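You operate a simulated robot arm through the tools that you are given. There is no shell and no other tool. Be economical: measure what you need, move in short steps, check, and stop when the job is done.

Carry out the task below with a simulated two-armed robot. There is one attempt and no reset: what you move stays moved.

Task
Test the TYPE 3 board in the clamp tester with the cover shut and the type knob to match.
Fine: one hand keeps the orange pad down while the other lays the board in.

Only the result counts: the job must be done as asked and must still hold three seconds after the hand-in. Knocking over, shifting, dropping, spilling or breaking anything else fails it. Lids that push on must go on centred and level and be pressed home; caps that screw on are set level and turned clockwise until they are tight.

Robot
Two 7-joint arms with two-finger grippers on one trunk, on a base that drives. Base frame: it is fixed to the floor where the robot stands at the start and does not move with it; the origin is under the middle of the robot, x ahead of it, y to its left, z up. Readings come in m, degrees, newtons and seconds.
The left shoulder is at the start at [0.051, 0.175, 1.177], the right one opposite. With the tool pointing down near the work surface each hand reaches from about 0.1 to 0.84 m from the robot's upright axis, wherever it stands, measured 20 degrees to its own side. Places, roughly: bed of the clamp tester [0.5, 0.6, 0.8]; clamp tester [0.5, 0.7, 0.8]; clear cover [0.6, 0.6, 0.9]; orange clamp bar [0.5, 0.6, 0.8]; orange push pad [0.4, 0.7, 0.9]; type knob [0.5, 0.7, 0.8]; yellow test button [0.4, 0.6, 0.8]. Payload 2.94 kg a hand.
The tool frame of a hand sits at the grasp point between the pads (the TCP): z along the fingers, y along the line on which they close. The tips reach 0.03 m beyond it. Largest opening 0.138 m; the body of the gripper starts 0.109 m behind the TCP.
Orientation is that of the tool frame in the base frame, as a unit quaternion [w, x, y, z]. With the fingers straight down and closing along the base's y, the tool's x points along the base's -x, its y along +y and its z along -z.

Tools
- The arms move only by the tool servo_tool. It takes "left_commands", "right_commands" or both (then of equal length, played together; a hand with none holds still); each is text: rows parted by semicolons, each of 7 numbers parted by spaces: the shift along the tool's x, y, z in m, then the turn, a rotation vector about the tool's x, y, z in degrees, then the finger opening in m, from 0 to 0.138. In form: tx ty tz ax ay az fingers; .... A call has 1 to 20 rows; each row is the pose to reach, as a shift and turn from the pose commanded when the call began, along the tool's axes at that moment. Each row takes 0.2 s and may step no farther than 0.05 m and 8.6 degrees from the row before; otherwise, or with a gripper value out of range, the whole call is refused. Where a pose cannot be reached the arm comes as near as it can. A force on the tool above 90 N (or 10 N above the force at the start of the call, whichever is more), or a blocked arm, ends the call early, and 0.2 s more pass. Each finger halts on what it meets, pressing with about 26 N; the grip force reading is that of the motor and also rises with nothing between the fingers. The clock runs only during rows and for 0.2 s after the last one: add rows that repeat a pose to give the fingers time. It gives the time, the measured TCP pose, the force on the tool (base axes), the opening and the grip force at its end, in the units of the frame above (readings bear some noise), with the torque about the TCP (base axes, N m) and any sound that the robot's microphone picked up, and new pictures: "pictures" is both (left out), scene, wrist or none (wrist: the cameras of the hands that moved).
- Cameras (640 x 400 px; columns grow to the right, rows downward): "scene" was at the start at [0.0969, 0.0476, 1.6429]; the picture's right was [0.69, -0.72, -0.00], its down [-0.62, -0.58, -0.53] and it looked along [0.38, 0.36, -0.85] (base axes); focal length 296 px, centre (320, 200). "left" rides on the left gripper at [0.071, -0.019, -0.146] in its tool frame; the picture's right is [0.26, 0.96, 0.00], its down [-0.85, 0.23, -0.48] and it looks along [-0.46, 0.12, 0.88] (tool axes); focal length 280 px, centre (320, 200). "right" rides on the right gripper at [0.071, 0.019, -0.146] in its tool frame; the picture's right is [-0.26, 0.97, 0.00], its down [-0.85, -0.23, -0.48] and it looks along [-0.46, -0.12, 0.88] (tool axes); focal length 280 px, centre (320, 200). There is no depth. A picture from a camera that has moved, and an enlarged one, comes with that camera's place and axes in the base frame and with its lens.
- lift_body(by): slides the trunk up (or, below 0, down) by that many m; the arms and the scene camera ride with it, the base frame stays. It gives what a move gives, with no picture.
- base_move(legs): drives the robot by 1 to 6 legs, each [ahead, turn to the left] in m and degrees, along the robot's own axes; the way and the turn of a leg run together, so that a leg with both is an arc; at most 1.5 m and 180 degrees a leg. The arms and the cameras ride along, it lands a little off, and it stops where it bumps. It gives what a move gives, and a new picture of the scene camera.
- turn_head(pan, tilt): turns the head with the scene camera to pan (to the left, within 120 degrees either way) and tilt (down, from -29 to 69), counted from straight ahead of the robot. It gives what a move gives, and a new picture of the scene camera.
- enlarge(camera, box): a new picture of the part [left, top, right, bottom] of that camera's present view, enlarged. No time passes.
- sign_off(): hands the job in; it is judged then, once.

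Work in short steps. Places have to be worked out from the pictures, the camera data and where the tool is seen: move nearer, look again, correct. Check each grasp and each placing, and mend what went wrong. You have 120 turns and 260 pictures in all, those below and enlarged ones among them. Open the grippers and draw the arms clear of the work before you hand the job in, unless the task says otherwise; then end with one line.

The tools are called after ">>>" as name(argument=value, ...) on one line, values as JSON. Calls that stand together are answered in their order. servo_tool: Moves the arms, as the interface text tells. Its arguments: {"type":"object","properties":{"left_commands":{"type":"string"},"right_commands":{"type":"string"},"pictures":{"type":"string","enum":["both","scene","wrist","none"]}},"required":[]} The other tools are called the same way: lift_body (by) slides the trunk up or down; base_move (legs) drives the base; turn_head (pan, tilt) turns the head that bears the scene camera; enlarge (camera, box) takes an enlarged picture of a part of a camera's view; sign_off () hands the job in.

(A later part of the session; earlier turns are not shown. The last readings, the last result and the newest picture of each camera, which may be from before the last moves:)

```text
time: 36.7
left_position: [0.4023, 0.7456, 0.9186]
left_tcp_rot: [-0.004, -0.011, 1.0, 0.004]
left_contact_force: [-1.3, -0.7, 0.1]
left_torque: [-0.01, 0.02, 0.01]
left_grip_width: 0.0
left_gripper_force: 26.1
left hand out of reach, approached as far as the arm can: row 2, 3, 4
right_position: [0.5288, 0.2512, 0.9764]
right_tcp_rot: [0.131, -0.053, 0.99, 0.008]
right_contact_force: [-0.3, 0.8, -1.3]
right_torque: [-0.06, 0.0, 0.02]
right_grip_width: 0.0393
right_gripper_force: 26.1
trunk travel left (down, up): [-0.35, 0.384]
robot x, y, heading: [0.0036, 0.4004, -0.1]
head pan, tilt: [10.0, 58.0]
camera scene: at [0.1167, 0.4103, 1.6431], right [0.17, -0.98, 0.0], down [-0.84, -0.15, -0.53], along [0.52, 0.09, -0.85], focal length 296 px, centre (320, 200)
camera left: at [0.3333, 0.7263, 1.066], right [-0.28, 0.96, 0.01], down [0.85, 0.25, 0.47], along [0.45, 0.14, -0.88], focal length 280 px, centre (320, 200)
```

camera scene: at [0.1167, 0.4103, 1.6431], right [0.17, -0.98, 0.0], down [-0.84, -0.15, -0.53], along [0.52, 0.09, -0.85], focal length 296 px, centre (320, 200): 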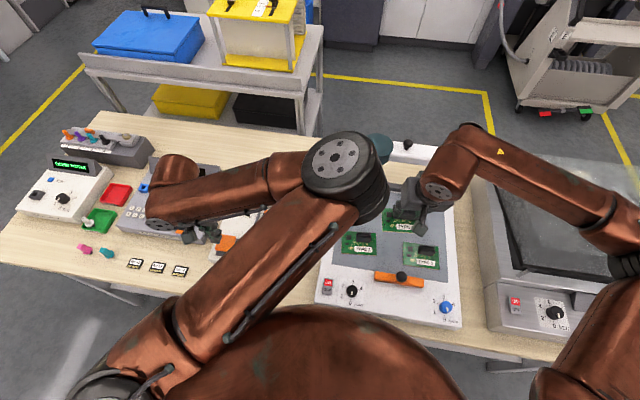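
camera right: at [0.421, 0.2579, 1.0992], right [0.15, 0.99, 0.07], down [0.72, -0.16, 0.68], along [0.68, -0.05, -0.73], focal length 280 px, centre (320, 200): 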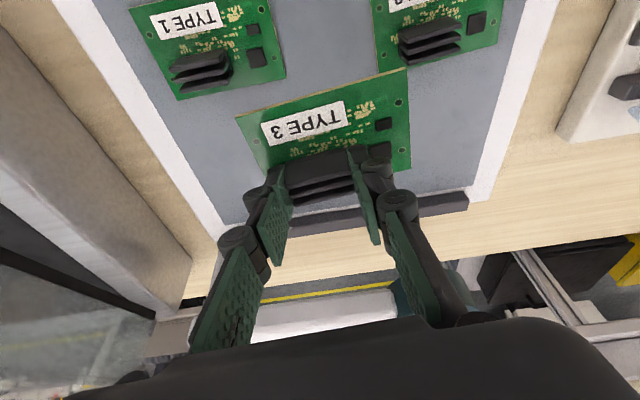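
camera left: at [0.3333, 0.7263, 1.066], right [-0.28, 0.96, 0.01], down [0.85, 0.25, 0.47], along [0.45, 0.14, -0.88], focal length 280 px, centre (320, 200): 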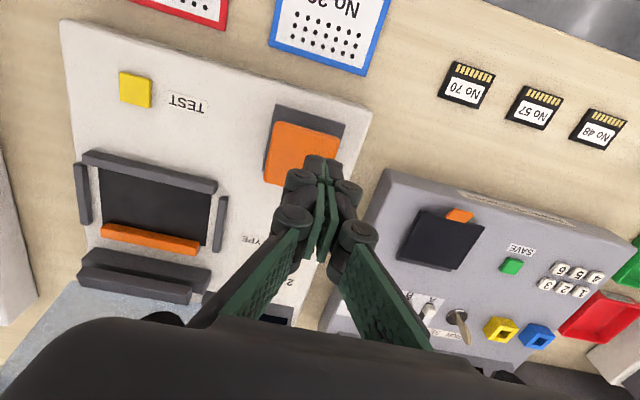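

The left elbow is folded inboard because the hand is too close to the shoulder. I'll raise the trunk and back the base off 0.14 m to open up the arms.

>>> lift_body(by=0.1)

>>> base_move(legs=[[-0.14, 0]])

```text
time: 38.0
left_position: [0.4065, 0.7353, 1.0181]
left_tcp_rot: [-0.002, 0.0, 1.0, 0.0]
left_contact_force: [0.5, -0.2, 0.5]
left_torque: [0.02, -0.01, 0.01]
left_grip_width: 0.0
left_gripper_force: 25.9
right_position: [0.5304, 0.2492, 1.0767]
right_tcp_rot: [0.129, -0.051, 0.99, 0.007]
right_contact_force: [0.1, -0.3, -0.3]
right_torque: [0.05, -0.02, 0.0]
right_grip_width: 0.0394
right_gripper_force: 26.1
trunk travel left (down, up): [-0.45, 0.284]
robot x, y, heading: [0.0019, 0.3964, -0.1]
head pan, tilt: [10.0, 58.0]
```

```text
time: 39.3
left_position: [0.2743, 0.7355, 1.0176]
left_tcp_rot: [-0.004, -0.001, 1.0, 0.001]
left_contact_force: [0.2, -0.3, 0.9]
left_torque: [-0.01, -0.06, 0.03]
left_grip_width: 0.0
left_gripper_force: 25.9
right_position: [0.3994, 0.2506, 1.0758]
right_tcp_rot: [0.126, -0.054, 0.991, 0.007]
right_contact_force: [-1.1, 0.0, -0.8]
right_torque: [-0.02, -0.09, 0.02]
right_grip_width: 0.0393
right_gripper_force: 25.9
trunk travel left (down, up): [-0.45, 0.284]
robot x, y, heading: [-0.1371, 0.3956, 0.2]
head pan, tilt: [10.0, 58.0]
camera scene: at [-0.0299, 0.4078, 1.7442], right [0.18, -0.98, 0.0], down [-0.84, -0.15, -0.52], along [0.51, 0.09, -0.86], focal length 296 px, centre (320, 200)
```

scene: 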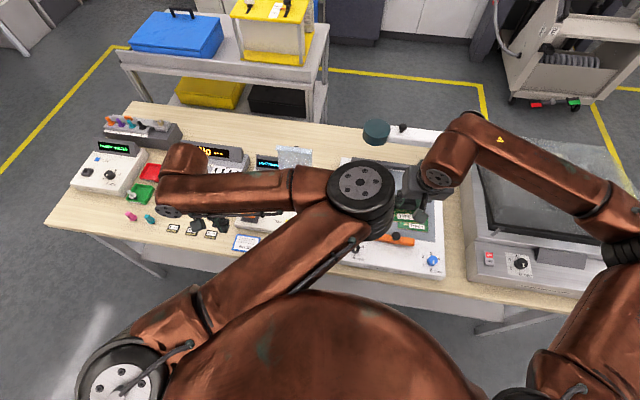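

Move the left hand forward over the pad and see how the elbow settles.

>>> servo_tool(left_commands="-0.045 0 0 0 0 0 0; -0.09 0 0.02 0 0 0 0; -0.131 0 0.05 0 0 0 0; -0.131 0 0.08 0 0 0 0; -0.131 0 0.09 0 0 0 0")

```text
refused: row 3 steps farther than a row can; nothing moved
```

Shorten the step.

>>> servo_tool(left_commands="-0.045 0 0 0 0 0 0; -0.09 0 0.02 0 0 0 0; -0.125 0 0.045 0 0 0 0; -0.131 0 0.08 0 0 0 0; -0.131 0 0.09 0 0 0 0")

```text
time: 40.5
left_position: [0.3911, 0.7368, 0.9328]
left_tcp_rot: [0.004, 0.0, 1.0, 0.0]
left_contact_force: [0.5, 0.0, -0.8]
left_torque: [0.01, 0.11, 0.01]
left_grip_width: 0.0
left_gripper_force: 25.6
right_position: [0.3843, 0.2506, 1.081]
right_tcp_rot: [0.133, -0.053, 0.99, 0.007]
right_contact_force: [0.5, 0.6, -1.9]
right_torque: [-0.03, 0.12, -0.01]
right_grip_width: 0.0394
right_gripper_force: 26.0
trunk travel left (down, up): [-0.45, 0.284]
robot x, y, heading: [-0.1404, 0.3954, 0.2]
head pan, tilt: [10.0, 58.0]
camera scene: at [-0.0551, 0.4086, 1.7429], right [0.18, -0.98, 0.0], down [-0.84, -0.15, -0.53], along [0.52, 0.09, -0.85], focal length 296 px, centre (320, 200)
camera left: at [0.32, 0.719, 1.0784], right [-0.26, 0.96, 0.0], down [0.84, 0.23, 0.48], along [0.47, 0.13, -0.88], focal length 280 px, centre (320, 200)
```

scene: 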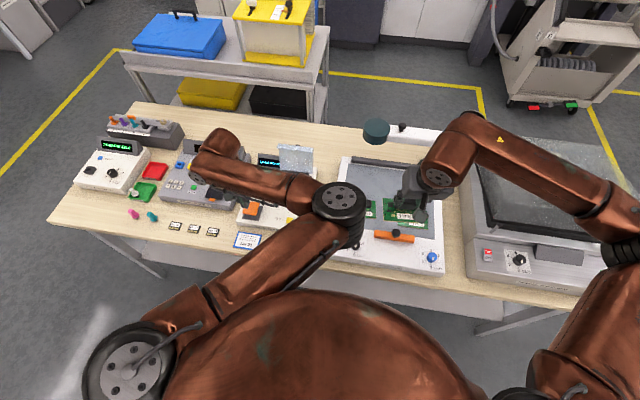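
left: 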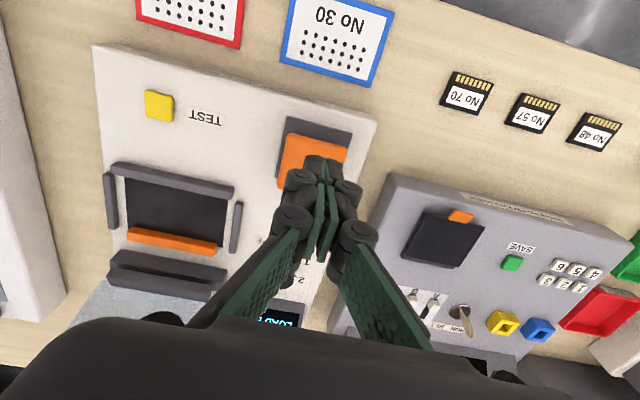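

Test whether yawing the left hand clockwise moves its elbow outward.

>>> servo_tool(left_commands="-0.01 0 0 0 0 8 0; -0.015 -0.002 0 0 0 16 0; -0.015 -0.002 0 0 0 24 0; -0.015 -0.002 0 0 0 32 0; -0.015 -0.002 0 0 0 40 0; -0.015 -0.002 0 0 0 48 0; -0.015 -0.002 0 0 0 56 0; -0.015 -0.002 0 0 0 64 0; -0.015 -0.002 0 0 0 72 0; -0.015 -0.002 0 0 0 80 0")

```text
time: 42.7
left_position: [0.4016, 0.7354, 0.9352]
left_tcp_rot: [0.004, 0.643, 0.766, 0.003]
left_contact_force: [-0.4, -0.5, -0.8]
left_torque: [-0.01, 0.01, 0.0]
left_grip_width: 0.0
left_gripper_force: 25.4
right_position: [0.3795, 0.2508, 1.0826]
right_tcp_rot: [0.134, -0.054, 0.99, 0.008]
right_contact_force: [-0.7, -0.1, -1.3]
right_torque: [-0.01, 0.01, -0.04]
right_grip_width: 0.0394
right_gripper_force: 25.9
trunk travel left (down, up): [-0.45, 0.284]
robot x, y, heading: [-0.134, 0.3991, 0.1]
head pan, tilt: [10.0, 58.0]
camera scene: at [-0.0605, 0.4086, 1.7432], right [0.18, -0.98, 0.0], down [-0.83, -0.15, -0.53], along [0.52, 0.09, -0.85], focal length 296 px, centre (320, 200)
camera left: at [0.3708, 0.8023, 1.0809], right [0.91, 0.42, 0.01], down [0.37, -0.8, 0.48], along [0.21, -0.43, -0.88], focal length 280 px, centre (320, 200)
```

scene: 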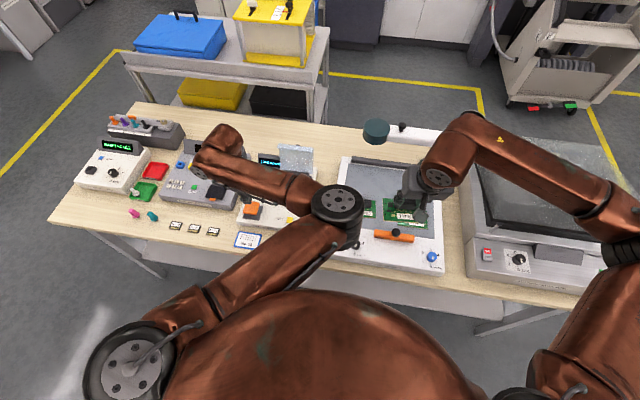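
left: 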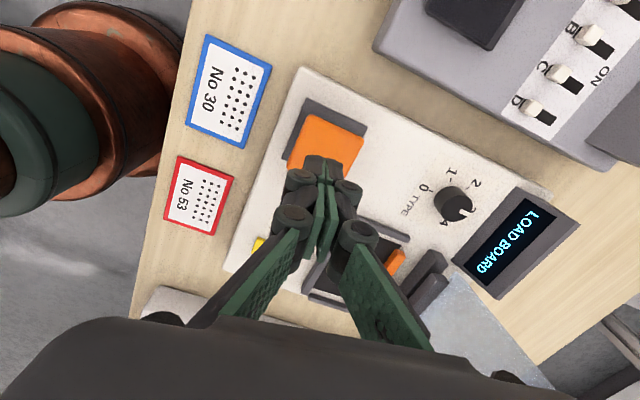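

Elbow is unchanged by yaw, but this hand orientation keeps the gripper clear of the right hand. Lower to touch the pad.

>>> servo_tool(left_commands="0.003 0.0025 0.02 0 0 0 0; 0.003 0.0025 0.035 0 0 0 0; 0.003 0.0025 0.043 0 0 0 0; 0.003 0.0025 0.049 0 0 0 0", pictures="wrist")

```text
time: 43.7
left_position: [0.406, 0.7382, 0.8861]
left_tcp_rot: [0.004, 0.642, 0.767, 0.005]
left_contact_force: [-1.8, 0.7, 5.3]
left_torque: [0.05, 0.06, 0.03]
left_grip_width: 0.0061
left_gripper_force: 28.3
right_position: [0.3811, 0.2504, 1.0833]
right_tcp_rot: [0.136, -0.054, 0.989, 0.007]
right_contact_force: [-0.2, 0.7, -2.1]
right_torque: [-0.01, -0.01, -0.04]
right_grip_width: 0.039
right_gripper_force: 25.3
trunk travel left (down, up): [-0.45, 0.284]
robot x, y, heading: [-0.1345, 0.3951, 0.2]
head pan, tilt: [10.0, 58.0]
camera left: at [0.3735, 0.806, 1.0319], right [0.9, 0.43, 0.01], down [0.37, -0.8, 0.48], along [0.21, -0.43, -0.88], focal length 280 px, centre (320, 200)
```

left: 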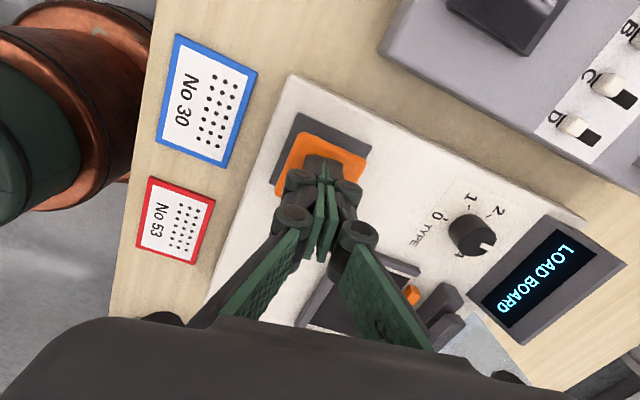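

Touching. Press farther in small steps.

>>> servo_tool(left_commands="0 0 0.004 0 0 0 0; 0 0 0.008 0 0 0 0; 0 0 0.012 0 0 0 0; 0 0 0.012 0 0 0 0", pictures="wrist")

```text
time: 44.7
left_position: [0.4063, 0.7379, 0.8721]
left_tcp_rot: [0.005, 0.643, 0.766, 0.005]
left_contact_force: [-0.4, -1.3, 8.8]
left_torque: [-0.01, -0.01, 0.04]
left_grip_width: 0.0059
left_gripper_force: 28.4
right_position: [0.3801, 0.2506, 1.0825]
right_tcp_rot: [0.136, -0.054, 0.989, 0.007]
right_contact_force: [0.5, 0.3, -1.1]
right_torque: [-0.03, -0.01, 0.0]
right_grip_width: 0.0392
right_gripper_force: 26.3
trunk travel left (down, up): [-0.45, 0.284]
robot x, y, heading: [-0.1385, 0.3952, 0.2]
head pan, tilt: [10.0, 58.0]
camera left: at [0.3736, 0.8059, 1.0191], right [0.9, 0.43, 0.01], down [0.37, -0.8, 0.48], along [0.21, -0.43, -0.88], focal length 280 px, centre (320, 200)
```

left: 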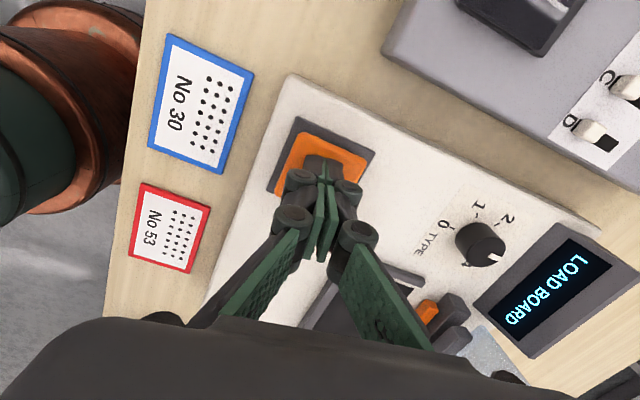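

The spring is yielding; continue pressing to the stop.

>>> servo_tool(left_commands="0 0 0.004 0 0 0 0; 0 0 0.008 0 0 0 0; 0 0 0.010 0 0 0 0", pictures="wrist")

>>> enlarge(camera="left", box=[280, 240, 540, 390])

>>> enlarge(camera="scene", box=[220, 120, 360, 240])

```text
time: 45.5
left_position: [0.405, 0.7375, 0.8709]
left_tcp_rot: [0.008, 0.642, 0.767, 0.01]
left_contact_force: [-7.7, -2.7, 56.8]
left_torque: [-0.12, 0.24, 0.0]
left_grip_width: 0.0059
left_gripper_force: 28.8
right_position: [0.3779, 0.2493, 1.0844]
right_tcp_rot: [0.137, -0.054, 0.989, 0.008]
right_contact_force: [-0.6, -1.2, -0.6]
right_torque: [0.0, 0.0, 0.0]
right_grip_width: 0.0394
right_gripper_force: 25.8
trunk travel left (down, up): [-0.45, 0.284]
robot x, y, heading: [-0.1362, 0.398, 0.3]
head pan, tilt: [10.0, 58.0]
camera left: at [0.3716, 0.805, 1.0172], right [0.9, 0.43, 0.02], down [0.36, -0.8, 0.48], along [0.22, -0.42, -0.88], focal length 280 px, centre (320, 200)
```

left: 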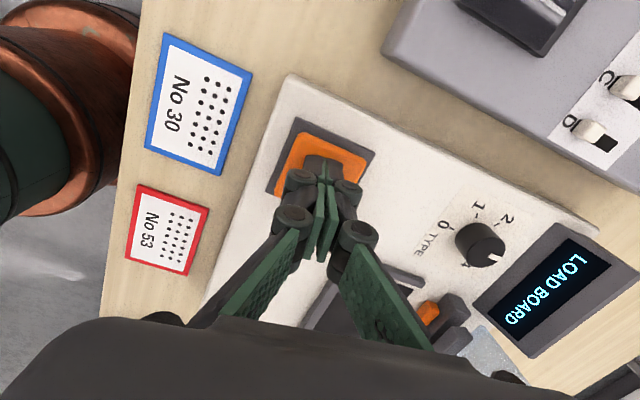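

```text
2.46 times, centred on (410, 315) of left
camera zoom: at [0.3716, 0.805, 1.0172], right [0.9, 0.43, 0.02], down [0.36, -0.8, 0.48], along [0.22, -0.42, -0.88], focal length 690 px, centre (98, -83)
```

zoom: 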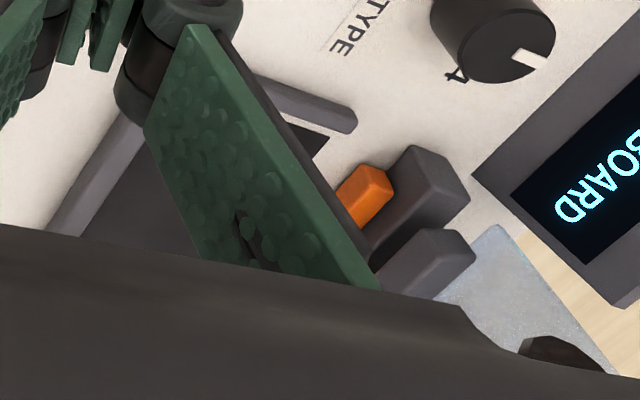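

```text
3.33 times, centred on (290, 180) of scene
camera zoom: at [-0.067, 0.4047, 1.7441], right [0.18, -0.98, 0.0], down [-0.83, -0.15, -0.53], along [0.52, 0.1, -0.85], focal length 986 px, centre (420, 267)
```

zoom: 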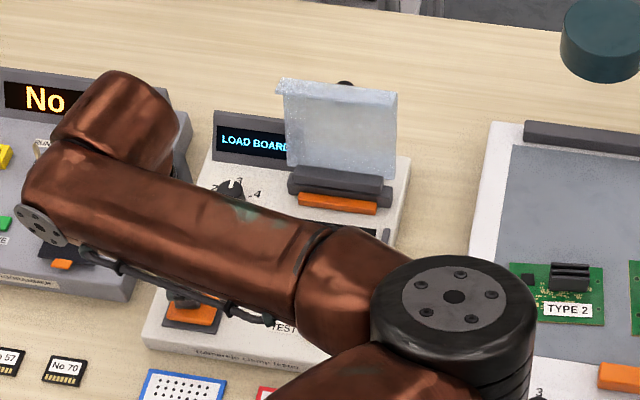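

The pad is at its stop and the bar has swung back, opening the bed. I'll ease the press slightly and bring the right hand forward, then leftwards.

>>> servo_tool(left_commands="0 0 -0.002 0 0 0 0; 0 0 -0.003 0 0 0 0; 0 0 -0.003 0 0 0 0; 0 0 -0.003 0 0 0 0; 0 0 -0.003 0 0 0 0; 0 0 -0.003 0 0 0 0; 0 0 -0.003 0 0 0 0", right_commands="-0.04 -0.004 0.02 0 0 0 0.02; -0.08 -0.008 0.04 0 0 0 0.02; -0.112 -0.013 0.061 0 0 0 0.02; -0.117 0.028 0.067 0 0 0 0.02; -0.122 0.07 0.073 0 0 0 0.02; -0.127 0.112 0.079 0 0 0 0.02; -0.132 0.154 0.085 0 0 0 0.02")

```text
time: 47.1
left_position: [0.4066, 0.7376, 0.8708]
left_tcp_rot: [0.006, 0.643, 0.766, 0.008]
left_contact_force: [-2.6, 3.1, 42.9]
left_torque: [0.0, 0.07, 0.22]
left_grip_width: 0.0062
left_gripper_force: 28.5
right_position: [0.5092, 0.4218, 1.0387]
right_tcp_rot: [0.138, -0.053, 0.989, 0.007]
right_contact_force: [-0.2, 0.0, 0.2]
right_torque: [-0.04, -0.02, 0.01]
right_grip_width: 0.0392
right_gripper_force: 26.1
trunk travel left (down, up): [-0.45, 0.284]
robot x, y, heading: [-0.1371, 0.4011, 0.1]
head pan, tilt: [10.0, 58.0]
camera scene: at [-0.0657, 0.4077, 1.7436], right [0.18, -0.98, 0.0], down [-0.83, -0.15, -0.53], along [0.52, 0.09, -0.85], focal length 296 px, centre (320, 200)
camera right: at [0.4, 0.4286, 1.1587], right [0.15, 0.99, 0.07], down [0.71, -0.16, 0.69], along [0.69, -0.05, -0.72], focal length 280 px, centre (320, 200)
camera left: at [0.3725, 0.8054, 1.0174], right [0.91, 0.42, 0.02], down [0.36, -0.8, 0.48], along [0.22, -0.43, -0.88], focal length 280 px, centre (320, 200)
```

scene: 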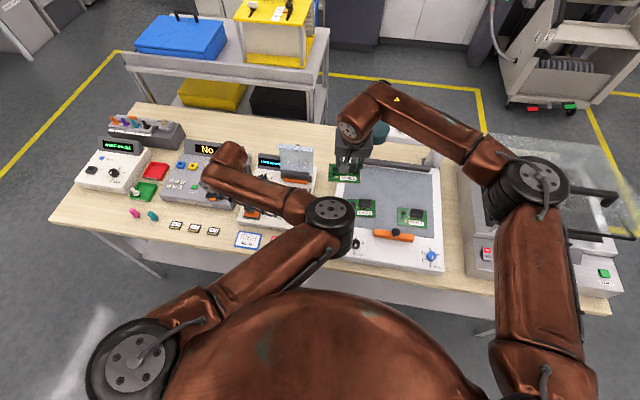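
right: 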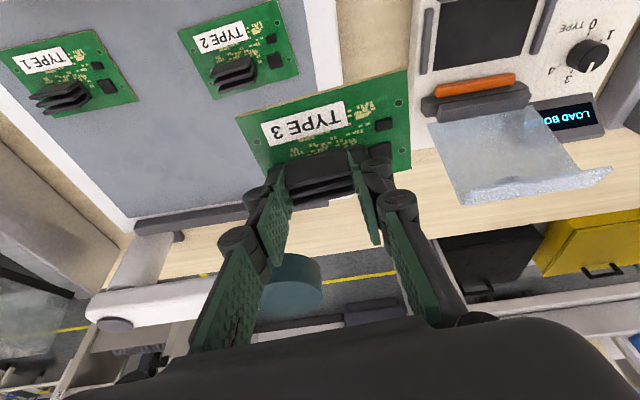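
left: 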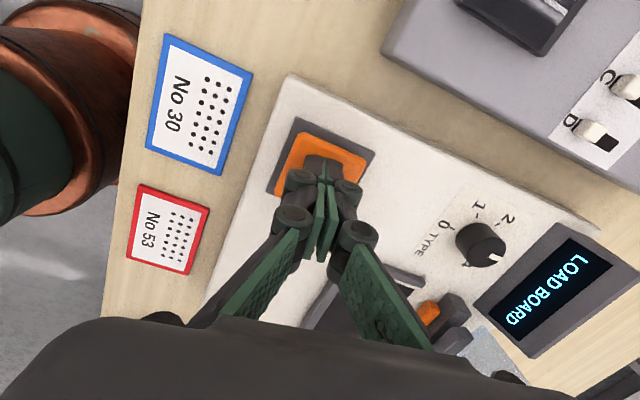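

Clear of the left arm. Take a close look at the bed from the right camera.

>>> enlarge(camera="right", box=[390, 0, 640, 160])

```text
2.50 times, centred on (515, 80) of right
camera zoom: at [0.4, 0.4286, 1.1587], right [0.15, 0.99, 0.07], down [0.71, -0.16, 0.69], along [0.69, -0.05, -0.72], focal length 701 px, centre (-168, 500)
```

zoom: 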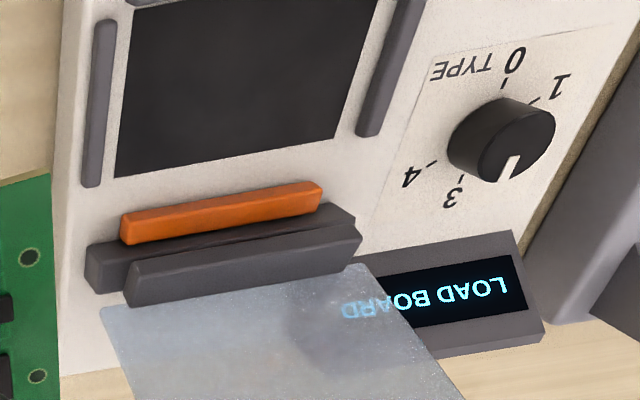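

Board is ~0.10×0.07 m, bed centre about [0.505, 0.615]. Move most of the way low across, straightening yaw, and check arm clearances.

>>> servo_tool(right_commands="0.002 0.03 0.022 0.2 0.2 0.7 0.02; 0.0045 0.06 0.043 0.4 0.3 1.5 0.02; 0.007 0.09 0.065 0.6 0.5 2.2 0.02; 0.009 0.12 0.087 0.9 0.7 2.9 0.02")

```text
time: 48.1
left_position: [0.4054, 0.7374, 0.8713]
left_tcp_rot: [0.005, 0.643, 0.766, 0.007]
left_contact_force: [-2.9, 3.6, 44.7]
left_torque: [0.01, 0.07, 0.16]
left_grip_width: 0.0057
left_gripper_force: 27.9
right_position: [0.5111, 0.5419, 0.9521]
right_tcp_rot: [0.132, -0.027, 0.991, 0.003]
right_contact_force: [0.2, 0.1, -0.2]
right_torque: [-0.01, -0.02, 0.01]
right_grip_width: 0.0389
right_gripper_force: 26.0
trunk travel left (down, up): [-0.45, 0.284]
robot x, y, heading: [-0.1325, 0.3944, 0.0]
head pan, tilt: [10.0, 58.0]
camera scene: at [-0.0656, 0.4075, 1.7436], right [0.18, -0.98, 0.0], down [-0.83, -0.15, -0.53], along [0.52, 0.09, -0.85], focal length 296 px, centre (320, 200)
camera right: at [0.4043, 0.5562, 1.0738], right [0.2, 0.98, 0.07], down [0.71, -0.19, 0.68], along [0.68, -0.09, -0.73], focal length 280 px, centre (320, 200)
```

scene: 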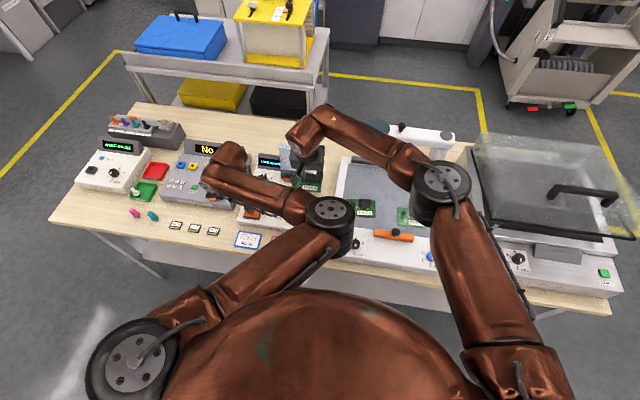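
right: 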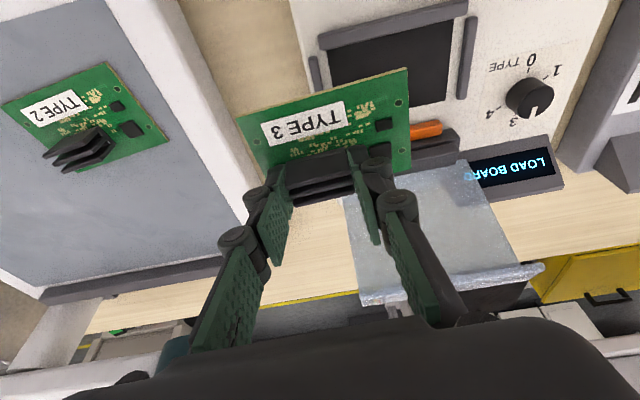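

Clearance is fine. Continue to hover over the bed.

>>> servo_tool(right_commands="0.002 0.025 0.015 0.2 0.1 0.6 0.02; 0.004 0.045 0.027 0.3 0.2 1.1 0.02; 0.0052 0.0616 0.037 0.4 0.3 1.6 0.02; 0.0052 0.0616 0.037 0.4 0.3 1.6 0.02")

>>> enlarge(camera="right", box=[190, 20, 450, 200])

```text
time: 49.1
left_position: [0.4056, 0.7381, 0.8705]
left_tcp_rot: [0.006, 0.643, 0.766, 0.008]
left_contact_force: [-3.7, 2.1, 45.0]
left_torque: [0.03, 0.12, -0.1]
left_grip_width: 0.0062
left_gripper_force: 28.3
right_position: [0.5151, 0.6029, 0.9155]
right_tcp_rot: [0.129, -0.013, 0.992, 0.001]
right_contact_force: [0.4, 0.0, -1.2]
right_torque: [0.01, -0.02, 0.01]
right_grip_width: 0.0393
right_gripper_force: 26.8
trunk travel left (down, up): [-0.45, 0.284]
robot x, y, heading: [-0.1361, 0.3944, 0.6]
head pan, tilt: [10.0, 58.0]
camera scene: at [-0.0647, 0.4062, 1.7435], right [0.18, -0.98, 0.0], down [-0.83, -0.15, -0.53], along [0.52, 0.09, -0.85], focal length 296 px, centre (320, 200)
camera right: at [0.4073, 0.6194, 1.0368], right [0.23, 0.97, 0.07], down [0.71, -0.21, 0.68], along [0.67, -0.11, -0.73], focal length 280 px, centre (320, 200)
```

scene: 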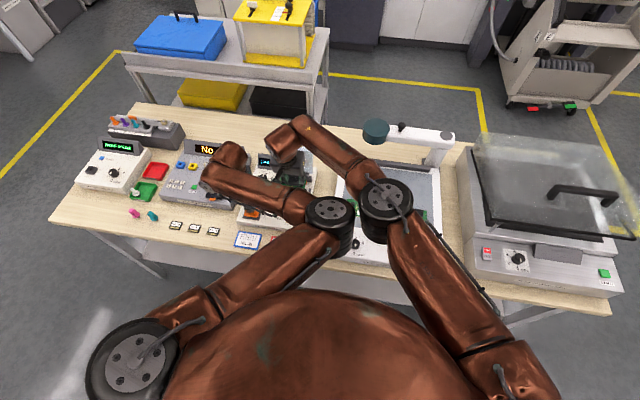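
right: 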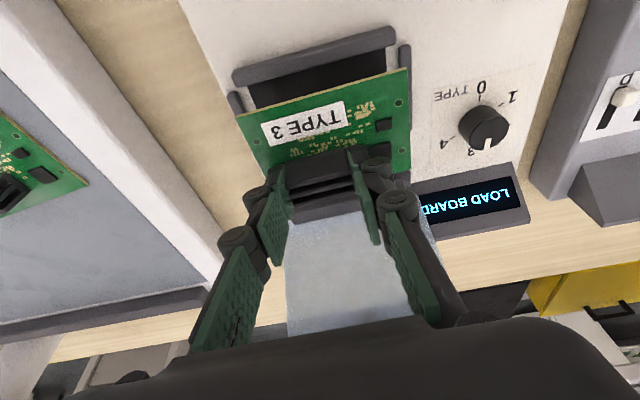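

```text
2.22 times, centred on (320, 110) of right
camera zoom: at [0.4073, 0.6194, 1.0368], right [0.23, 0.97, 0.07], down [0.71, -0.21, 0.68], along [0.67, -0.11, -0.73], focal length 623 px, centre (320, 400)
```

zoom: 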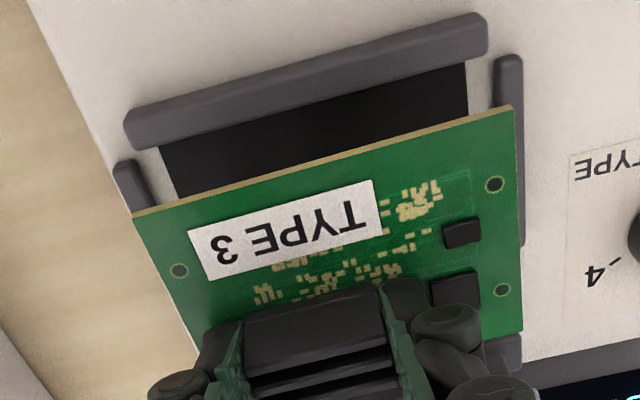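

Board and bed agree within about a millimetre (yaw 0.9° vs 0.7°). Descend vertically 35 mm and check.

>>> servo_tool(right_commands="0.003 0 0.0116 0 0 0 0.02; 0.006 0 0.0232 0 0 0 0.02; 0.009 0 0.0338 0 0 0 0.02; 0.009 0 0.0338 0 0 0 0.02", pictures="wrist")

>>> enlarge(camera="right", box=[190, 20, 450, 200])

```text
time: 50.3
left_position: [0.4068, 0.7414, 0.8727]
left_tcp_rot: [0.012, 0.638, 0.77, 0.008]
left_contact_force: [-6.7, -19.7, 44.0]
left_torque: [-0.11, 0.27, 0.22]
left_grip_width: 0.006
left_gripper_force: 27.8
right_position: [0.5403, 0.5789, 0.8947]
right_tcp_rot: [0.14, 0.008, 0.99, 0.001]
right_contact_force: [0.5, 0.9, -0.1]
right_torque: [-0.06, -0.05, -0.01]
right_grip_width: 0.0392
right_gripper_force: 25.7
trunk travel left (down, up): [-0.45, 0.284]
robot x, y, heading: [-0.1366, 0.3965, -0.0]
head pan, tilt: [10.0, 58.0]
stopped in row 4 (right hand): the arm was blocked; the commanded pose is now the measured one
camera right: at [0.4327, 0.5995, 1.0153], right [0.27, 0.96, 0.08], down [0.68, -0.24, 0.69], along [0.68, -0.13, -0.72], focal length 280 px, centre (320, 200)
```

right: 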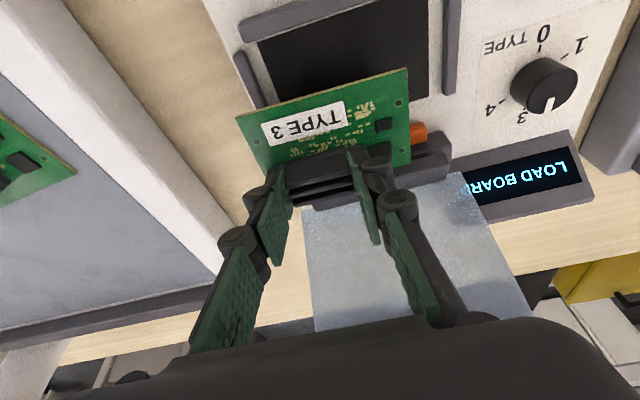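

```text
2.22 times, centred on (320, 110) of right
camera zoom: at [0.4327, 0.5995, 1.0153], right [0.27, 0.96, 0.08], down [0.68, -0.24, 0.69], along [0.68, -0.13, -0.72], focal length 623 px, centre (320, 400)
```

zoom: 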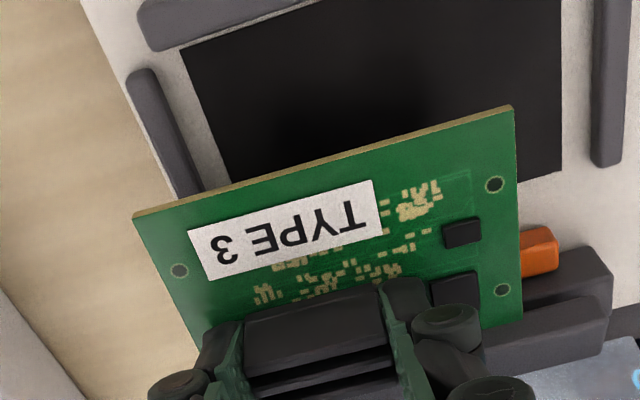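

The arms' elbows touched, shifting the hand. I'll back the right hand out upward first, then the left off the pad.

>>> servo_tool(right_commands="-0.007 -0.002 -0.024 0 0 0 0.02; -0.01 -0.02 -0.05 0 0 0 0.02; -0.005 -0.045 -0.08 0 0 0 0.02; 0.0 -0.07 -0.11 0 0 0 0.02; 0.02 -0.1 -0.13 0 0 0 0.02")

```text
time: 51.5
left_position: [0.4068, 0.7421, 0.8711]
left_tcp_rot: [0.01, 0.639, 0.769, 0.009]
left_contact_force: [-7.4, -6.2, 48.5]
left_torque: [-0.03, 0.3, -0.1]
left_grip_width: 0.006
left_gripper_force: 28.6
right_position: [0.482, 0.4793, 1.0125]
right_tcp_rot: [0.139, 0.005, 0.99, 0.002]
right_contact_force: [0.1, 0.9, -1.4]
right_torque: [-0.03, 0.02, 0.0]
right_grip_width: 0.0393
right_gripper_force: 25.9
trunk travel left (down, up): [-0.45, 0.284]
robot x, y, heading: [-0.1342, 0.3953, 0.3]
head pan, tilt: [10.0, 58.0]
camera scene: at [-0.0647, 0.4041, 1.7435], right [0.17, -0.98, 0.0], down [-0.83, -0.15, -0.53], along [0.52, 0.09, -0.85], focal length 296 px, centre (320, 200)
camera right: at [0.3743, 0.5003, 1.133], right [0.26, 0.96, 0.07], down [0.68, -0.24, 0.69], along [0.68, -0.13, -0.72], focal length 280 px, centre (320, 200)
```

scene: 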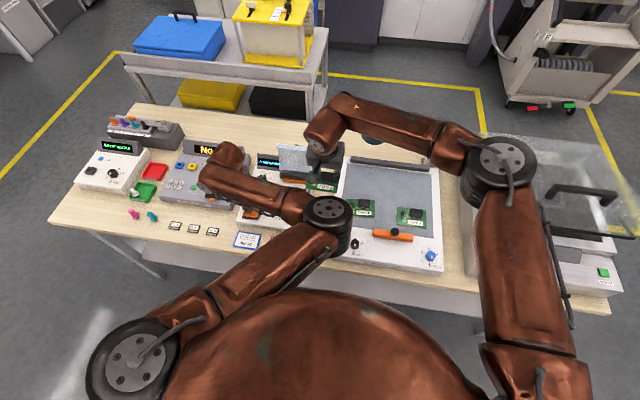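
right: 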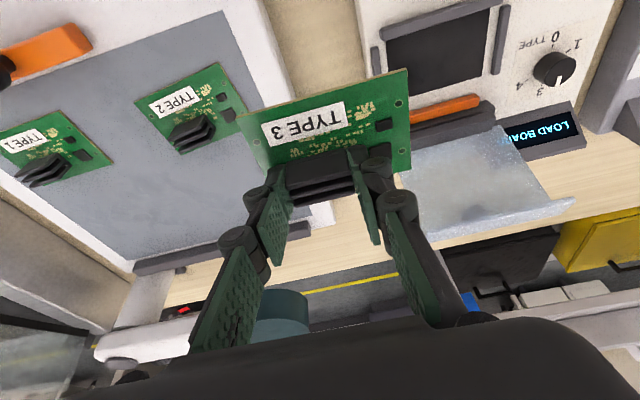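

Now lift the left hand off the pad, and pull the right back to a safe carry pose.

>>> servo_tool(right_commands="0.015 -0.025 -0.0175 0 0 0 0.02; 0.03 -0.05 -0.035 0 0 0 0.02; 0.046 -0.075 -0.052 0 0 0 0.02; 0.062 -0.101 -0.07 0 0 0 0.02; 0.062 -0.101 -0.07 0 0 0 0.02", left_commands="0 0 -0.02 0 0 0 0; 0 0 -0.06 0 0 0 0; 0.003 -0.02 -0.1 0 0 0 0; 0.007 -0.05 -0.12 0 0 0 0; 0.0136 -0.08 -0.13 0 0 0 0", pictures="none")

>>> base_move(legs=[[0, -30], [-0.14, 0], [0, 45]])

```text
time: 52.7
left_position: [0.3229, 0.7418, 0.9923]
left_tcp_rot: [0.009, 0.639, 0.769, 0.004]
left_contact_force: [0.1, 0.1, 0.7]
left_torque: [-0.04, -0.01, 0.02]
left_grip_width: 0.0
left_gripper_force: 28.0
right_position: [0.4042, 0.3848, 1.062]
right_tcp_rot: [0.136, 0.006, 0.991, -0.001]
right_contact_force: [-0.7, 0.1, -0.1]
right_torque: [-0.04, -0.02, -0.02]
right_grip_width: 0.0392
right_gripper_force: 26.1
trunk travel left (down, up): [-0.45, 0.284]
robot x, y, heading: [-0.1354, 0.3968, -0.0]
head pan, tilt: [10.0, 58.0]
```

```text
time: 56.4
left_position: [0.2205, 0.6767, 1.0294]
left_tcp_rot: [0.056, 0.759, 0.648, 0.037]
left_contact_force: [-2.8, 2.3, 0.0]
left_torque: [-0.26, -0.35, 0.0]
left_grip_width: 0.0001
left_gripper_force: 28.0
right_position: [0.2138, 0.2834, 1.107]
right_tcp_rot: [0.185, 0.236, 0.953, -0.033]
right_contact_force: [-2.5, 2.2, 0.3]
right_torque: [-0.21, -0.24, -0.03]
right_grip_width: 0.0392
right_gripper_force: 25.7
trunk travel left (down, up): [-0.45, 0.284]
robot x, y, heading: [-0.255, 0.4646, -18.0]
head pan, tilt: [10.0, 58.0]
stopped in leg 3: the robot was blocked; the commanded pose is now the measured one
camera scene: at [-0.1991, 0.4646, 1.7446], right [-0.14, -0.99, 0.0], down [-0.84, 0.11, -0.54], along [0.53, -0.08, -0.84], focal length 296 px, centre (320, 200)
```

scene: 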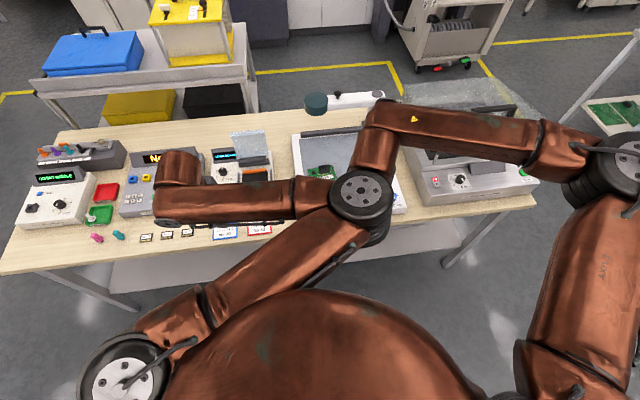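

The turn was blocked by the left elbow against the right hand. Move the right hand forward and to the right to clear.

>>> servo_tool(right_commands="-0.027 -0.02 0.01 0 0 0 0.02; -0.054 -0.041 0.02 0 0 0 0.02; -0.081 -0.062 0.03 0 0 0 0.02; -0.1075 -0.082 0.0405 0 0 0 0.02")

```text
time: 57.4
left_position: [0.2335, 0.6707, 1.0162]
left_tcp_rot: [0.038, 0.752, 0.657, 0.029]
left_contact_force: [0.4, -0.9, 0.2]
left_torque: [0.05, 0.06, -0.01]
left_grip_width: 0.0002
left_gripper_force: 28.4
right_position: [0.2994, 0.1522, 1.0903]
right_tcp_rot: [0.172, 0.224, 0.959, -0.029]
right_contact_force: [0.7, -0.5, -1.4]
right_torque: [0.02, 0.06, 0.0]
right_grip_width: 0.0391
right_gripper_force: 25.9
trunk travel left (down, up): [-0.45, 0.284]
robot x, y, heading: [-0.2587, 0.4662, -17.8]
head pan, tilt: [10.0, 58.0]
camera scene: at [-0.1711, 0.4488, 1.7432], right [-0.14, -0.99, 0.0], down [-0.84, 0.12, -0.52], along [0.52, -0.07, -0.85], focal length 296 px, centre (320, 200)
camera right: at [0.2017, 0.2194, 1.203], right [0.64, 0.76, 0.11], down [0.46, -0.5, 0.73], along [0.61, -0.42, -0.67], focal length 280 px, centre (320, 200)
```

scene: 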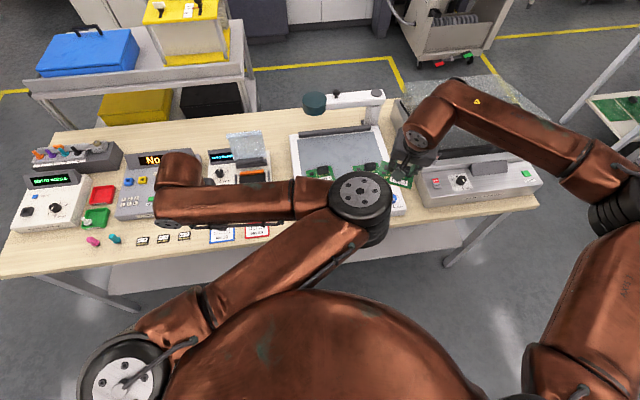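
right: 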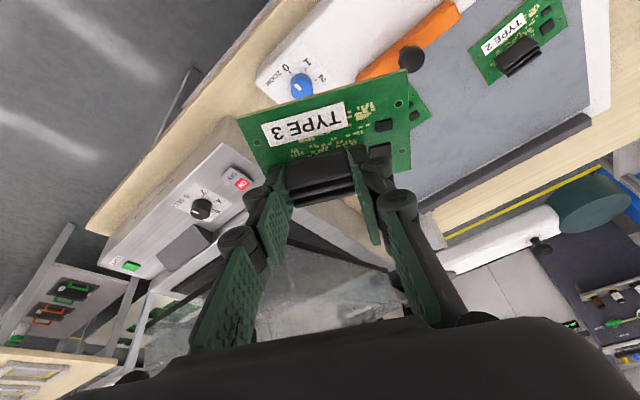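

Clear now. Finish the turn to heading +15°.

>>> base_move(legs=[[0, 33]])

```text
time: 59.4
left_position: [0.0343, 0.9042, 1.0168]
left_tcp_rot: [0.03, 0.533, 0.845, 0.04]
left_contact_force: [-1.2, -0.5, -3.1]
left_torque: [0.04, -0.21, 0.02]
left_grip_width: 0.0003
left_gripper_force: 28.0
right_position: [0.3725, 0.5095, 1.0947]
right_tcp_rot: [0.175, -0.06, 0.983, 0.022]
right_contact_force: [-0.2, 0.3, -0.8]
right_torque: [-0.06, -0.02, -0.02]
right_grip_width: 0.0393
right_gripper_force: 26.1
trunk travel left (down, up): [-0.45, 0.284]
robot x, y, heading: [-0.2542, 0.4647, 15.0]
head pan, tilt: [10.0, 58.0]
camera scene: at [-0.1868, 0.4978, 1.743], right [0.43, -0.9, 0.0], down [-0.77, -0.36, -0.53], along [0.48, 0.23, -0.85], focal length 296 px, centre (320, 200)
```

scene: 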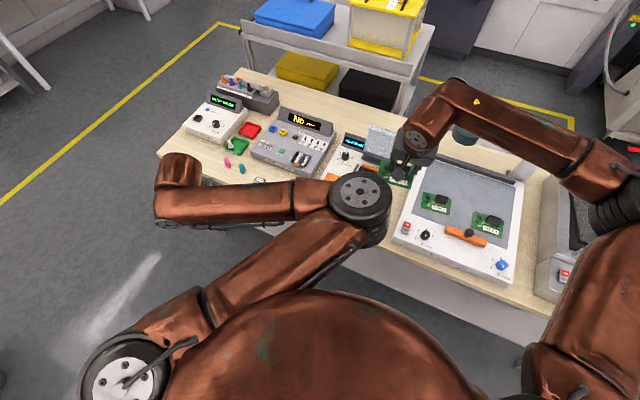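

Heading is 15°. First bring the right hand forward with the board re-levelled, hovering near the tester.

>>> servo_tool(right_commands="-0.021 0.006 0.022 0.6 1.1 1 0.02; -0.043 0.013 0.044 1.2 2.2 2 0.02; -0.064 0.019 0.066 1.8 3.2 3 0.02; -0.085 0.026 0.088 2.4 4.3 4 0.02; -0.1068 0.032 0.1095 3 5.4 5 0.02; -0.1068 0.032 0.1095 3 5.4 5 0.02")

```text
time: 60.8
left_position: [0.0338, 0.9041, 1.0192]
left_tcp_rot: [0.03, 0.534, 0.844, 0.041]
left_contact_force: [0.8, 0.4, 0.9]
left_torque: [0.03, -0.06, 0.02]
left_grip_width: 0.0
left_gripper_force: 28.2
right_position: [0.5055, 0.5579, 1.0278]
right_tcp_rot: [0.13, -0.013, 0.991, 0.0]
right_contact_force: [0.2, -0.1, -1.0]
right_torque: [0.01, 0.0, -0.01]
right_grip_width: 0.0393
right_gripper_force: 26.1
trunk travel left (down, up): [-0.45, 0.284]
robot x, y, heading: [-0.256, 0.465, 15.2]
head pan, tilt: [10.0, 58.0]
camera scene: at [-0.1879, 0.496, 1.7433], right [0.43, -0.9, 0.0], down [-0.77, -0.36, -0.53], along [0.48, 0.23, -0.85], focal length 296 px, centre (320, 200)
camera right: at [0.398, 0.5743, 1.1504], right [0.23, 0.97, 0.07], down [0.7, -0.21, 0.68], along [0.67, -0.11, -0.73], focal length 280 px, centre (320, 200)
```

scene: 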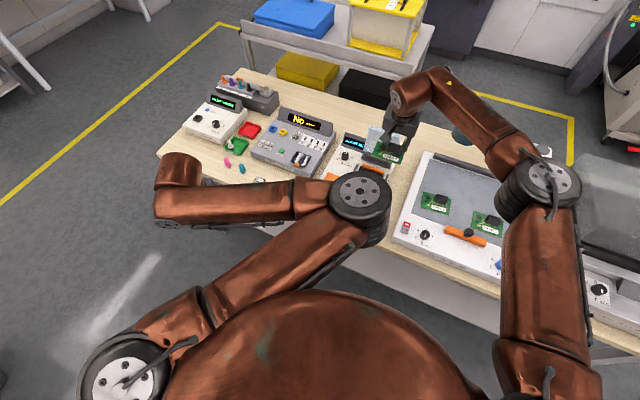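
right: 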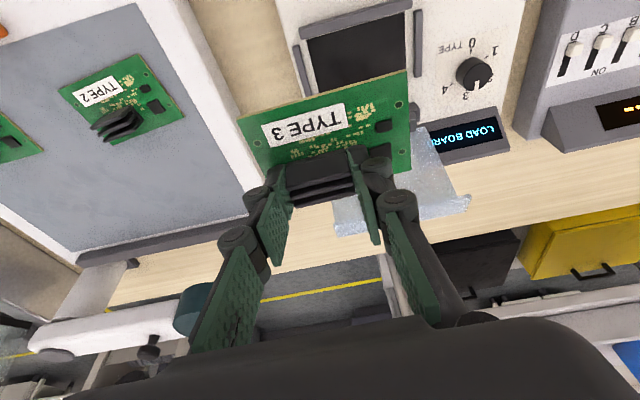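

Excellent; the right elbow is now far away. Bring the left hand to hover over the pad, levelled.

>>> servo_tool(left_commands="-0.031 0.0255 0.005 0.6 0 0 0; -0.062 0.051 0.01 1.2 0.1 0 0; -0.093 0.0765 0.017 1.8 0.1 0 0; -0.124 0.102 0.025 2.4 0.2 0 0; -0.154 0.1275 0.033 3 0.2 0 0; -0.185 0.153 0.042 3.5 0.3 0 0; -0.216 0.1785 0.052 4.1 0.3 0 0; -0.247 0.204 0.065 4.7 0.4 0 0; -0.278 0.2295 0.08 5.2 0.4 0 0; -0.3088 0.255 0.097 5.7 0.4 0 0; -0.3088 0.255 0.097 5.7 0.4 0 0")

```text
time: 63.2
left_position: [0.4052, 0.7386, 0.9497]
left_tcp_rot: [0.002, 0.534, 0.845, 0.002]
left_contact_force: [0.0, -0.7, 0.5]
left_torque: [0.02, -0.04, -0.01]
left_grip_width: 0.0
left_gripper_force: 28.4
right_position: [0.5045, 0.5583, 1.0282]
right_tcp_rot: [0.129, -0.013, 0.992, 0.0]
right_contact_force: [0.0, 0.2, 0.0]
right_torque: [0.01, -0.01, -0.02]
right_grip_width: 0.0393
right_gripper_force: 26.1
trunk travel left (down, up): [-0.45, 0.284]
robot x, y, heading: [-0.2525, 0.4626, 15.7]
head pan, tilt: [10.0, 58.0]
camera scene: at [-0.1886, 0.4963, 1.7434], right [0.43, -0.9, 0.0], down [-0.77, -0.36, -0.53], along [0.48, 0.23, -0.85], focal length 296 px, centre (320, 200)
camera left: at [0.358, 0.7956, 1.0957], right [0.76, 0.65, 0.0], down [0.57, -0.67, 0.48], along [0.31, -0.36, -0.88], focal length 280 px, centre (320, 200)
```

scene: 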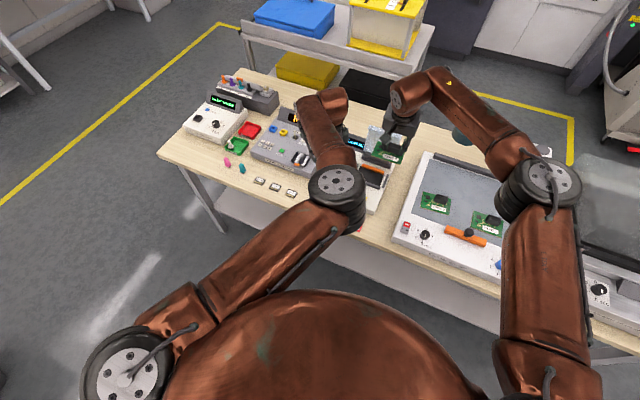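
left: 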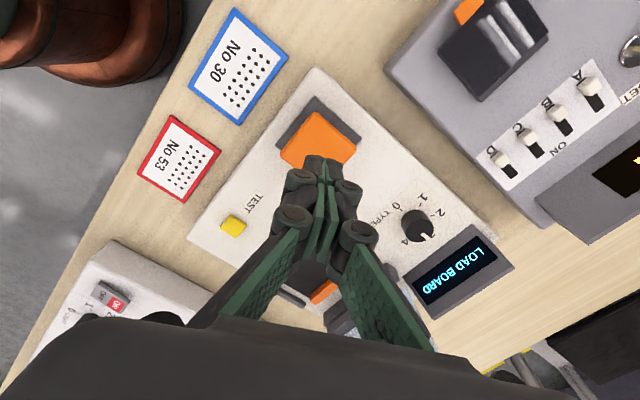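

Well-aligned over the pad. Press it down to the stop.

>>> servo_tool(left_commands="0.002 0 0.035 0 0 0 0; 0.002 0 0.06 0 0 0 0; 0.002 0 0.07 0 0 0 0; 0.002 0 0.077 0 0 0 0; 0.002 0 0.081 0 0 0 0; 0.002 0 0.081 0 0 0 0", pictures="wrist")

```text
time: 64.6
left_position: [0.4041, 0.7395, 0.872]
left_tcp_rot: [0.001, 0.534, 0.845, 0.004]
left_contact_force: [-1.8, -2.7, 21.3]
left_torque: [-0.08, 0.03, 0.01]
left_grip_width: 0.0059
left_gripper_force: 28.4
right_position: [0.5034, 0.5571, 1.0297]
right_tcp_rot: [0.131, -0.013, 0.991, 0.001]
right_contact_force: [-0.4, -0.6, -2.3]
right_torque: [0.01, 0.03, -0.01]
right_grip_width: 0.0392
right_gripper_force: 25.7
trunk travel left (down, up): [-0.45, 0.284]
robot x, y, heading: [-0.257, 0.466, 15.3]
head pan, tilt: [10.0, 58.0]
camera left: at [0.3561, 0.7969, 1.0181], right [0.76, 0.65, 0.01], down [0.57, -0.67, 0.48], along [0.32, -0.36, -0.88], focal length 280 px, centre (320, 200)
```

left: 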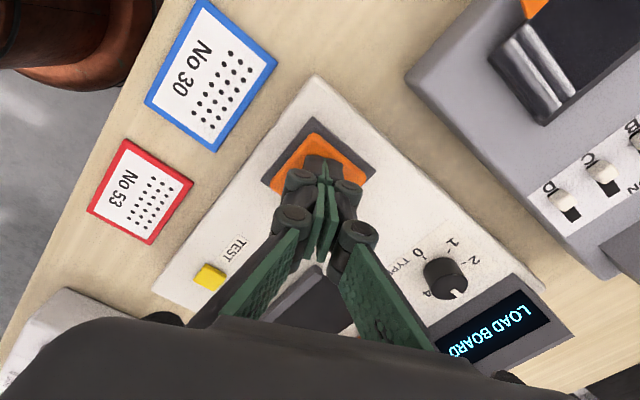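

Pad held at its stop (21 N). Bring the right hand down to hover just over the bed.

>>> servo_tool(right_commands="0.0046 0.0113 0.028 0 0 0 0.02; 0.0092 0.0226 0.056 0 0 0 0.02; 0.0138 0.034 0.085 0 0 0 0.02; 0.0183 0.0452 0.113 0 0 0 0.02; 0.0183 0.0452 0.113 0 0 0 0.02", left_commands="0 0 0.001 0 0 0 0; 0 0 0.002 0 0 0 0; 0 0 0.002 0 0 0 0; 0 0 0.002 0 0 0 0; 0 0 0.002 0 0 0 0")

>>> enlarge(camera="right", box=[190, 20, 450, 200])

```text
time: 65.8
left_position: [0.4039, 0.7398, 0.8703]
left_tcp_rot: [0.003, 0.534, 0.845, 0.003]
left_contact_force: [-2.0, -0.9, 35.4]
left_torque: [0.01, 0.05, -0.04]
left_grip_width: 0.0059
left_gripper_force: 28.0
right_position: [0.514, 0.6022, 0.9176]
right_tcp_rot: [0.132, -0.013, 0.991, 0.001]
right_contact_force: [0.0, -0.6, -1.2]
right_torque: [0.0, -0.03, 0.01]
right_grip_width: 0.0389
right_gripper_force: 26.2
trunk travel left (down, up): [-0.45, 0.284]
robot x, y, heading: [-0.2553, 0.4676, 14.9]
head pan, tilt: [10.0, 58.0]
camera scene: at [-0.1912, 0.495, 1.7436], right [0.43, -0.9, 0.0], down [-0.77, -0.36, -0.53], along [0.48, 0.23, -0.85], focal length 296 px, centre (320, 200)
camera right: at [0.4072, 0.6197, 1.0392], right [0.23, 0.97, 0.07], down [0.7, -0.21, 0.68], along [0.68, -0.11, -0.73], focal length 280 px, centre (320, 200)
camera left: at [0.3557, 0.7966, 1.0177], right [0.76, 0.65, 0.01], down [0.57, -0.67, 0.48], along [0.32, -0.36, -0.88], focal length 280 px, centre (320, 200)
```

scene: 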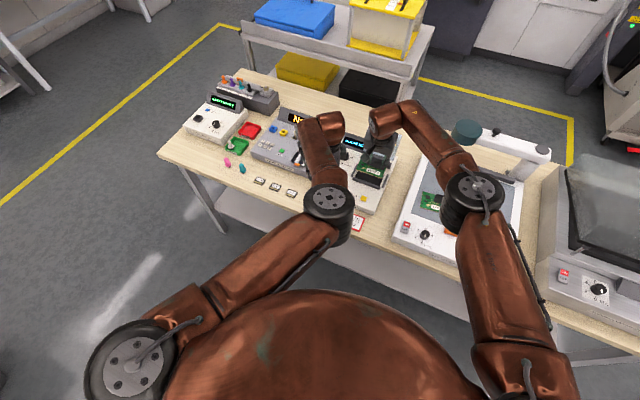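
right: 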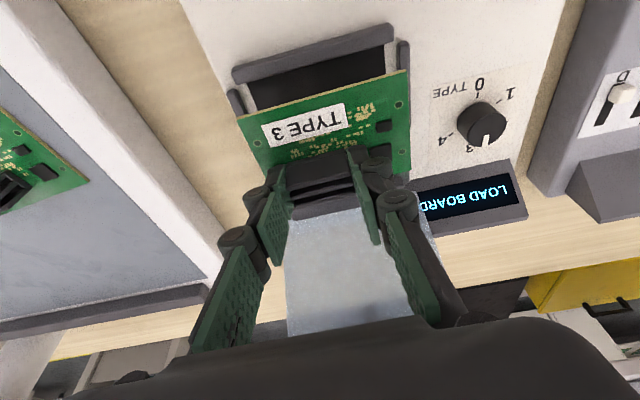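
left: 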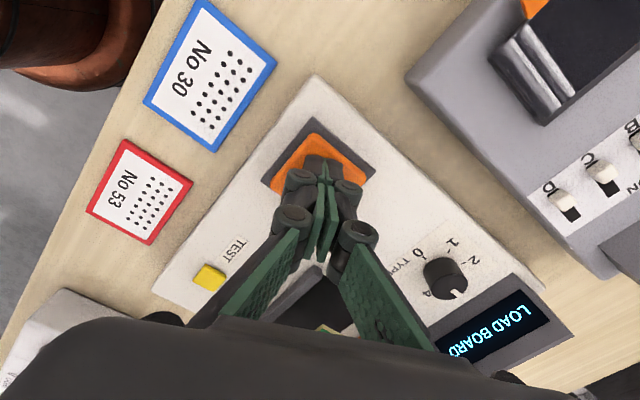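

```text
2.22 times, centred on (320, 110) of right
camera zoom: at [0.4072, 0.6197, 1.0392], right [0.23, 0.97, 0.07], down [0.7, -0.21, 0.68], along [0.68, -0.11, -0.73], focal length 623 px, centre (320, 400)
```

zoom: 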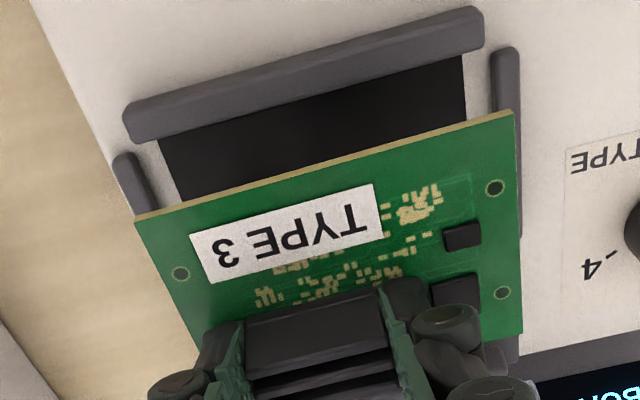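

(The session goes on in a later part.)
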